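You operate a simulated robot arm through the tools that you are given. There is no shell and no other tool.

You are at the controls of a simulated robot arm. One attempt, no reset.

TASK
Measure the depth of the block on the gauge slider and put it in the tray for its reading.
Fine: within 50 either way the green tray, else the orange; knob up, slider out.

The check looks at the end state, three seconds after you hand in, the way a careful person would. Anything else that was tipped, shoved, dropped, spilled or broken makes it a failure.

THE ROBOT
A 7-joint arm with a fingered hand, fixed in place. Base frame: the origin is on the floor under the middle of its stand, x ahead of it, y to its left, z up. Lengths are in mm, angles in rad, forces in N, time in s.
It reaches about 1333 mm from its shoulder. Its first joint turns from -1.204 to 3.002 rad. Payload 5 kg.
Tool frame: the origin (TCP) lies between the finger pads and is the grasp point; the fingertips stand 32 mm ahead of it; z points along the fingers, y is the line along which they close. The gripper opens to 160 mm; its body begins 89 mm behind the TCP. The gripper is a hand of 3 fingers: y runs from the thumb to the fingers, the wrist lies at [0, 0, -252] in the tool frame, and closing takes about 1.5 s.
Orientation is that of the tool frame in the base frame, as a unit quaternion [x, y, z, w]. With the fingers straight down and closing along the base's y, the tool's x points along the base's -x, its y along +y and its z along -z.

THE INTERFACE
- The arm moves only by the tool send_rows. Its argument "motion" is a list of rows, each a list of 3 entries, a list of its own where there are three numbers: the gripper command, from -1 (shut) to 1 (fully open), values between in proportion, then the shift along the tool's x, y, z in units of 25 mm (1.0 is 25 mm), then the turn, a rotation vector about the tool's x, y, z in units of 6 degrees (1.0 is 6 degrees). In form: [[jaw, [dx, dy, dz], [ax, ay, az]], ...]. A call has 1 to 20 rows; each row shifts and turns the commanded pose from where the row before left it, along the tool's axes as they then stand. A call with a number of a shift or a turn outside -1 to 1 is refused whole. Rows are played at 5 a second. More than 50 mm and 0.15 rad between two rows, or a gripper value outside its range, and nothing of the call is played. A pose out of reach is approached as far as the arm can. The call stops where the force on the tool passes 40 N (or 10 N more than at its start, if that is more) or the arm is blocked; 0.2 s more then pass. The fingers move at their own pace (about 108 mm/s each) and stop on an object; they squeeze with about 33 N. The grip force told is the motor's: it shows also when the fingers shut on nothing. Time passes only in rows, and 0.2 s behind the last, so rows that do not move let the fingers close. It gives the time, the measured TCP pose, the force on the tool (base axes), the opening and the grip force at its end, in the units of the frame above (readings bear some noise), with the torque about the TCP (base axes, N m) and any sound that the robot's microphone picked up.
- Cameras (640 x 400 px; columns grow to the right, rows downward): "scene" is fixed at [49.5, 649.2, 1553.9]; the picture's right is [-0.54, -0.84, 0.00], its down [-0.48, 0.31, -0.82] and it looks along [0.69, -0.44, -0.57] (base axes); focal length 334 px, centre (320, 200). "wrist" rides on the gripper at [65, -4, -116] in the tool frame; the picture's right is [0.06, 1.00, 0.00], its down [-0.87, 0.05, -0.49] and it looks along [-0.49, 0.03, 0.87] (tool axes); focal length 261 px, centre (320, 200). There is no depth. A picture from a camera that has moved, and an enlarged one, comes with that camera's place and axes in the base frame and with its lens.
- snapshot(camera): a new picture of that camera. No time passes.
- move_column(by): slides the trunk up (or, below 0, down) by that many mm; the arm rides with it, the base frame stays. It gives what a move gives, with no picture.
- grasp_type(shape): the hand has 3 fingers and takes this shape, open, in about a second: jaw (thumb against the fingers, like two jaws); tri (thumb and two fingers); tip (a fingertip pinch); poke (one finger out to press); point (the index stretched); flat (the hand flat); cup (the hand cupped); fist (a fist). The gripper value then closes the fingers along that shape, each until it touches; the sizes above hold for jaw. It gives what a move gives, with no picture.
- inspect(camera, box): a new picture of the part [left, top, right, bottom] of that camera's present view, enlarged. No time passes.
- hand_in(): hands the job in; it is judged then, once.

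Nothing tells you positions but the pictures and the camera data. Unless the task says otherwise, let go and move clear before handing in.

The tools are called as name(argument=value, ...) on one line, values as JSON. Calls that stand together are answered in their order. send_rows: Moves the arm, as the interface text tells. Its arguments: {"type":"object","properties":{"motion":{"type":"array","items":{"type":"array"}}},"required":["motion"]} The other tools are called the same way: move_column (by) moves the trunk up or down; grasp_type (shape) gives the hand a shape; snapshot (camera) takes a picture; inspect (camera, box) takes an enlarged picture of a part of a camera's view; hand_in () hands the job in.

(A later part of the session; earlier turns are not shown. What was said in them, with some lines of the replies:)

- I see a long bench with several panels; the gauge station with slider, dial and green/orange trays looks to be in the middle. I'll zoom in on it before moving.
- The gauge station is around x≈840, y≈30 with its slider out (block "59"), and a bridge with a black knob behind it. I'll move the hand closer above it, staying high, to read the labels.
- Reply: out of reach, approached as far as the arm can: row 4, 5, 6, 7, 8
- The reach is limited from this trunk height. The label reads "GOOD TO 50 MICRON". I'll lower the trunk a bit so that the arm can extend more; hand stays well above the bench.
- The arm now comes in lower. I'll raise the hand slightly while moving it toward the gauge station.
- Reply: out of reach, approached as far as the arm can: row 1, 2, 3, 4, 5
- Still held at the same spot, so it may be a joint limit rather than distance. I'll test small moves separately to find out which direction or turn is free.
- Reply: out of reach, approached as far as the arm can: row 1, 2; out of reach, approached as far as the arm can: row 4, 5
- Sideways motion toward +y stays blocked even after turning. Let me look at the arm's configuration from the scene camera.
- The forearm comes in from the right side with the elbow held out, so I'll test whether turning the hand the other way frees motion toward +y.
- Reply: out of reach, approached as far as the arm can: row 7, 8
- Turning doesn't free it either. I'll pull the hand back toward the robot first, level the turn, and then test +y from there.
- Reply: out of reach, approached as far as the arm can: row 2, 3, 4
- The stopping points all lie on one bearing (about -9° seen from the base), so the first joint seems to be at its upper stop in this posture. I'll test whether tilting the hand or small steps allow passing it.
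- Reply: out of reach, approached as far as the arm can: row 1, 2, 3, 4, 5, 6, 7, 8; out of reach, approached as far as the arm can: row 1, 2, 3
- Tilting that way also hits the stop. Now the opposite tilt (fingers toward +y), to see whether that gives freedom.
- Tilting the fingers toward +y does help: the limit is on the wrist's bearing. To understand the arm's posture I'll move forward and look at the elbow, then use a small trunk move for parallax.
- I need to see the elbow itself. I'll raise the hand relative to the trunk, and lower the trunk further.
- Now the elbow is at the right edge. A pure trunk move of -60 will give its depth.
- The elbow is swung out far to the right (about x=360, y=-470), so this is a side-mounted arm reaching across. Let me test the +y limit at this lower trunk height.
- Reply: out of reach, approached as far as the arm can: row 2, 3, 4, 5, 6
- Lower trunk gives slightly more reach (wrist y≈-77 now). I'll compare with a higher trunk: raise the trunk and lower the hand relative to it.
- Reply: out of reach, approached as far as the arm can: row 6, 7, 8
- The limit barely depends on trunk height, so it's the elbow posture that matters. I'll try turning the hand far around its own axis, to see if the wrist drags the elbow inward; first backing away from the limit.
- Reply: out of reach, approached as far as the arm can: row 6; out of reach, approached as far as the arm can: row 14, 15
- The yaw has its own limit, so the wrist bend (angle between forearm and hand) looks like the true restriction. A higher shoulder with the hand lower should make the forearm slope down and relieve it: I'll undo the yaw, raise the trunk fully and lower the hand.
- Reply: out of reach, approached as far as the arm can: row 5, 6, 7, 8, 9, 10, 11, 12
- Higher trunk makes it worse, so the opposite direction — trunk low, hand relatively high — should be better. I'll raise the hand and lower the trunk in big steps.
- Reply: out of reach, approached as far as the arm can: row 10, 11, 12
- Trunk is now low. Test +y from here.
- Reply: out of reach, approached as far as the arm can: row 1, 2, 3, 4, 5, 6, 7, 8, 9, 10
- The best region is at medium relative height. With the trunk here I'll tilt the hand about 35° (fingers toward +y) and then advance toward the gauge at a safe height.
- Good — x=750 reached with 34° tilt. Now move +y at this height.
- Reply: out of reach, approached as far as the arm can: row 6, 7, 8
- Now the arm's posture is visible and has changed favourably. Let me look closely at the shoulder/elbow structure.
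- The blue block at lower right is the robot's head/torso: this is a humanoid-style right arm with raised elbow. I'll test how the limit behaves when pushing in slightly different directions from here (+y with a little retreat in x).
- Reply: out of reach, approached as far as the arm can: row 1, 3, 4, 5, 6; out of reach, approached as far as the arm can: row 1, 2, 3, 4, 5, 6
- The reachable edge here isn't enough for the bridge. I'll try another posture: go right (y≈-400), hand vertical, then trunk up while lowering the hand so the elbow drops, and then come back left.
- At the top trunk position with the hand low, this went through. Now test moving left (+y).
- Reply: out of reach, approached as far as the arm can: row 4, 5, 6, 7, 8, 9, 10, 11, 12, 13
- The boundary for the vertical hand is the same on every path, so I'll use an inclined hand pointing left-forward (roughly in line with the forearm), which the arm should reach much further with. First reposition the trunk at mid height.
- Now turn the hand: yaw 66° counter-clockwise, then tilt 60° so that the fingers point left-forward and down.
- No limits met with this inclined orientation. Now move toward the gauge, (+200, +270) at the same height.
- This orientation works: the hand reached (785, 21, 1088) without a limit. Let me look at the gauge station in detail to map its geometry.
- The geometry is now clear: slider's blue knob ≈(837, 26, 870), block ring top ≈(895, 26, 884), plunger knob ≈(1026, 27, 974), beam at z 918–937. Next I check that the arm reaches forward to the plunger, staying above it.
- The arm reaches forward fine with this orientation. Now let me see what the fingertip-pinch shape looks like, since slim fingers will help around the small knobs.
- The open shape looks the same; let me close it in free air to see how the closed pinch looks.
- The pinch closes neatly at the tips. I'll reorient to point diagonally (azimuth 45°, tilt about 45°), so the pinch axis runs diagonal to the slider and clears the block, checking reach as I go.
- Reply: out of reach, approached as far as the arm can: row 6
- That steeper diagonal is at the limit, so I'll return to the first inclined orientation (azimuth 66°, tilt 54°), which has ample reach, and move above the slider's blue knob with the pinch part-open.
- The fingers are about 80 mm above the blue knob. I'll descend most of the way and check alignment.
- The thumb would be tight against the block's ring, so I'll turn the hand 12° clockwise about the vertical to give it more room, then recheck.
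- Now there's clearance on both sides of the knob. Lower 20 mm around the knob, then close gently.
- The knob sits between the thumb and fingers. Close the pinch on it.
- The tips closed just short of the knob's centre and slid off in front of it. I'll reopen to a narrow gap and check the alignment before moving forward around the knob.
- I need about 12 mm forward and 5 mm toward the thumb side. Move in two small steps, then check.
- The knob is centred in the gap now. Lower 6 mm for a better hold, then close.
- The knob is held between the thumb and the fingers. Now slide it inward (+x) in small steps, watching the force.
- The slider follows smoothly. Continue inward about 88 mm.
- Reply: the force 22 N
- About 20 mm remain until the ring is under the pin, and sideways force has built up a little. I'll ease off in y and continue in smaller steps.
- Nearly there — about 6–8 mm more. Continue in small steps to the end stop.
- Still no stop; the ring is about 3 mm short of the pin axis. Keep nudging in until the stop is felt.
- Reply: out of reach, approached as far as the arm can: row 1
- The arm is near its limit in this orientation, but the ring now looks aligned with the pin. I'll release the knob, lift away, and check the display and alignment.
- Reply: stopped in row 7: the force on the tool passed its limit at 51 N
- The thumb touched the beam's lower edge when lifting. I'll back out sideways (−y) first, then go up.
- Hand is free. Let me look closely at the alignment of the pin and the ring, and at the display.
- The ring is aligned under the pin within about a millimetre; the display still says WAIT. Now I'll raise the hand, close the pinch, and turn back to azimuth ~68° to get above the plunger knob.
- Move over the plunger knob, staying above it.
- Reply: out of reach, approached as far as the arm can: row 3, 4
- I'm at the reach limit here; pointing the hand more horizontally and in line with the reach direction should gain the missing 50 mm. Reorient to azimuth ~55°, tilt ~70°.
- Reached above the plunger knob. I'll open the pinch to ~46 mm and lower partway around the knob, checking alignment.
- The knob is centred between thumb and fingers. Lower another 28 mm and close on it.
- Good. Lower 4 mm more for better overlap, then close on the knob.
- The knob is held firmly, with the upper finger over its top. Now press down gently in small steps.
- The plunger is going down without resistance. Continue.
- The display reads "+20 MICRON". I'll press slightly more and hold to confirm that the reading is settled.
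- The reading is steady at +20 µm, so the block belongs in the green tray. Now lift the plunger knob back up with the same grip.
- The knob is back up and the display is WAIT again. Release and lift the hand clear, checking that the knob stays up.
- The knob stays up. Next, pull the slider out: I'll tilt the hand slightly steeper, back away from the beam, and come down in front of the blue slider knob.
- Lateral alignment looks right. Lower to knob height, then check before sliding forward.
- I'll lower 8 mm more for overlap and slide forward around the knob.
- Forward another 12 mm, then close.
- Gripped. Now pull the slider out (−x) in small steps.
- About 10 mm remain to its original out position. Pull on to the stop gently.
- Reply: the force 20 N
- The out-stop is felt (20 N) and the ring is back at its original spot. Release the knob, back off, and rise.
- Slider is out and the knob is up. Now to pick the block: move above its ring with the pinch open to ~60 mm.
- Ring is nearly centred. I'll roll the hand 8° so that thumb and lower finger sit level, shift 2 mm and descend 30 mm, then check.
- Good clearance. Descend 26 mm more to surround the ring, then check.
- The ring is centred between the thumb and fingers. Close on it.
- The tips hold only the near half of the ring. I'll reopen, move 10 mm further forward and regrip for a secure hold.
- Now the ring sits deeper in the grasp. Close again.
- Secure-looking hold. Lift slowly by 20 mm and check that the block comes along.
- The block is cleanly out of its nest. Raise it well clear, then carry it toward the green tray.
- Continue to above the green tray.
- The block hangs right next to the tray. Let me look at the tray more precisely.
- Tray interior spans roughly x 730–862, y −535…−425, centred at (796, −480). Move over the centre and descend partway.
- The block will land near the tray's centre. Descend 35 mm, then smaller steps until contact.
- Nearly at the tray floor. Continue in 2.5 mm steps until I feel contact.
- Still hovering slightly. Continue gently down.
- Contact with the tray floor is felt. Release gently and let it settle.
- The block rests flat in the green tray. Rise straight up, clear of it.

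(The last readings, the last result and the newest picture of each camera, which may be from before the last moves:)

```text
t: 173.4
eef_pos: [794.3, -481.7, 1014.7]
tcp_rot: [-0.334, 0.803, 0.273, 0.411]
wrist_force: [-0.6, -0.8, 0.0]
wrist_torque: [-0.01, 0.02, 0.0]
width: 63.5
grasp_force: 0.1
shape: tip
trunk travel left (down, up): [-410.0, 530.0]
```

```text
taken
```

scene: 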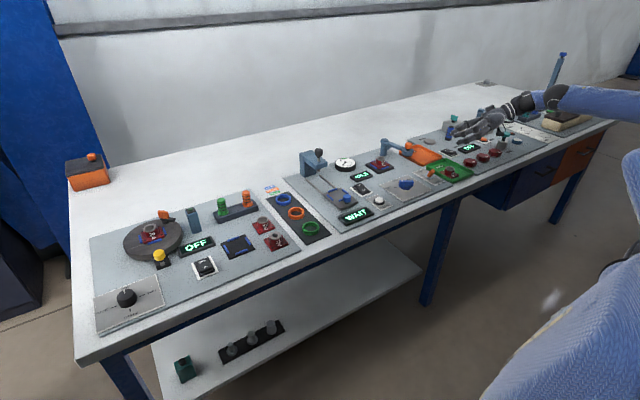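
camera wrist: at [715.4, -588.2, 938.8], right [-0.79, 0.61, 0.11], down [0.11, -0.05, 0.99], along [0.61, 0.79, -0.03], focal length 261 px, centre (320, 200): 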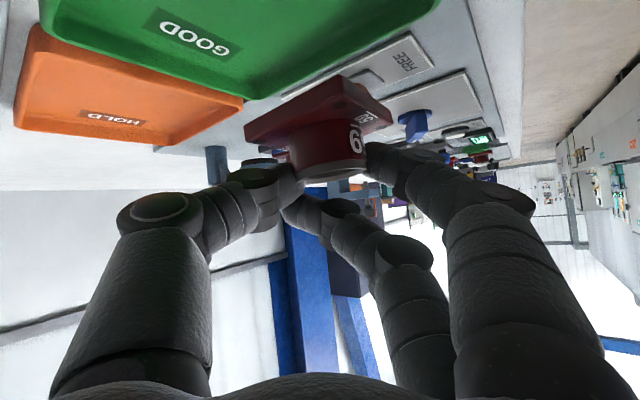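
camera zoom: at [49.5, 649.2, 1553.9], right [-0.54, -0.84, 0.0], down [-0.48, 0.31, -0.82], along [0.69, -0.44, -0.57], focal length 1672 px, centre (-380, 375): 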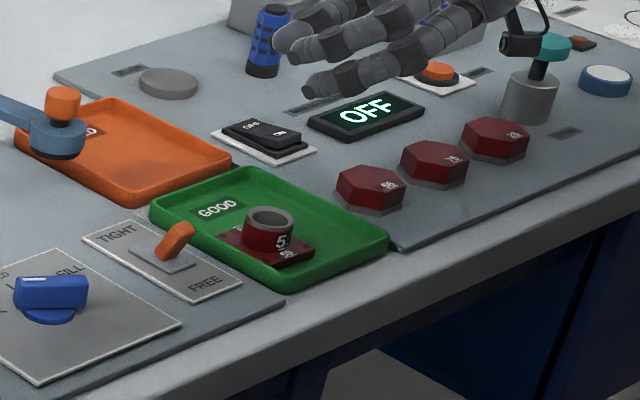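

The block sits flat in the green tray. Final check on the gauge: knob up, slider out, nothing else disturbed.

inspect(camera="scene", box=[290, 140, 418, 220])

inspect(camera="scene", box=[280, 130, 480, 255])

```text
5.00 times, centred on (354, 180) of scene
camera zoom: at [49.5, 649.2, 1553.9], right [-0.54, -0.84, 0.0], down [-0.48, 0.31, -0.82], along [0.69, -0.44, -0.57], focal length 1672 px, centre (150, 300)
```

zoom: 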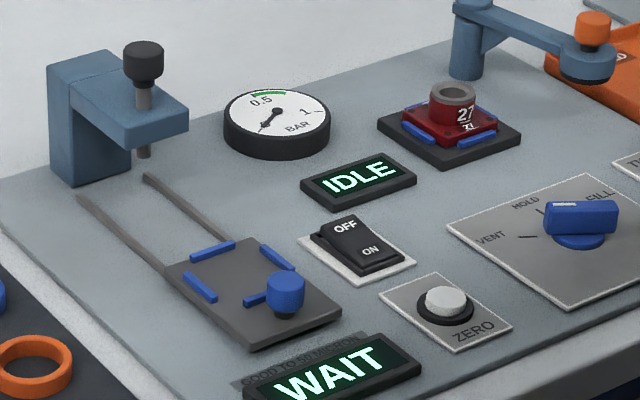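

```text
3.20 times, centred on (380, 192) of scene
camera zoom: at [49.5, 649.2, 1553.9], right [-0.54, -0.84, 0.0], down [-0.48, 0.31, -0.82], along [0.69, -0.44, -0.57], focal length 1070 px, centre (128, 224)
```

zoom: 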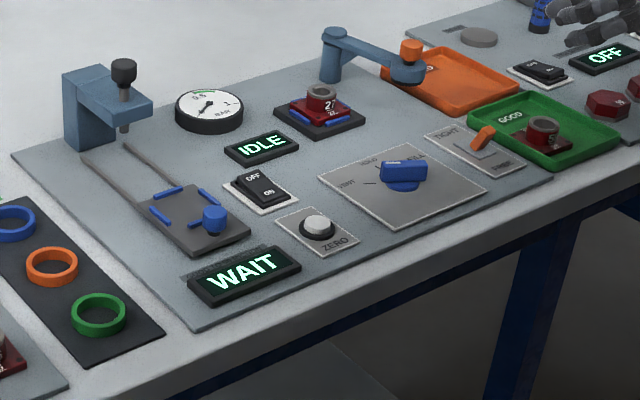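

The plunger knob is up, the slider is fully out, and the block that read +20 µm is in the green tray. Nothing else has moved and the hand is clear, so I'm handing in.

hand_in()

```text
The job is handed in.
```

The block measured +20 µm, inside the ±50 limit, so I put it in the green tray and handed the job in. It sits flat there.

- **Gauge:** the plunger knob is back up and the slider is pulled out to its stop.
- **Zero:** I did not press the ZERO button, since the task didn't call for it. The reading is against the gauge's zero as I found it. It held steady while I kept the plunger pressed.
- **Contact:** while backing off the slider, the thumb touched the lower edge of the gauge's beam, and the arm's force limit stopped it. The final pictures show no change to the beam or anything else on the bench.
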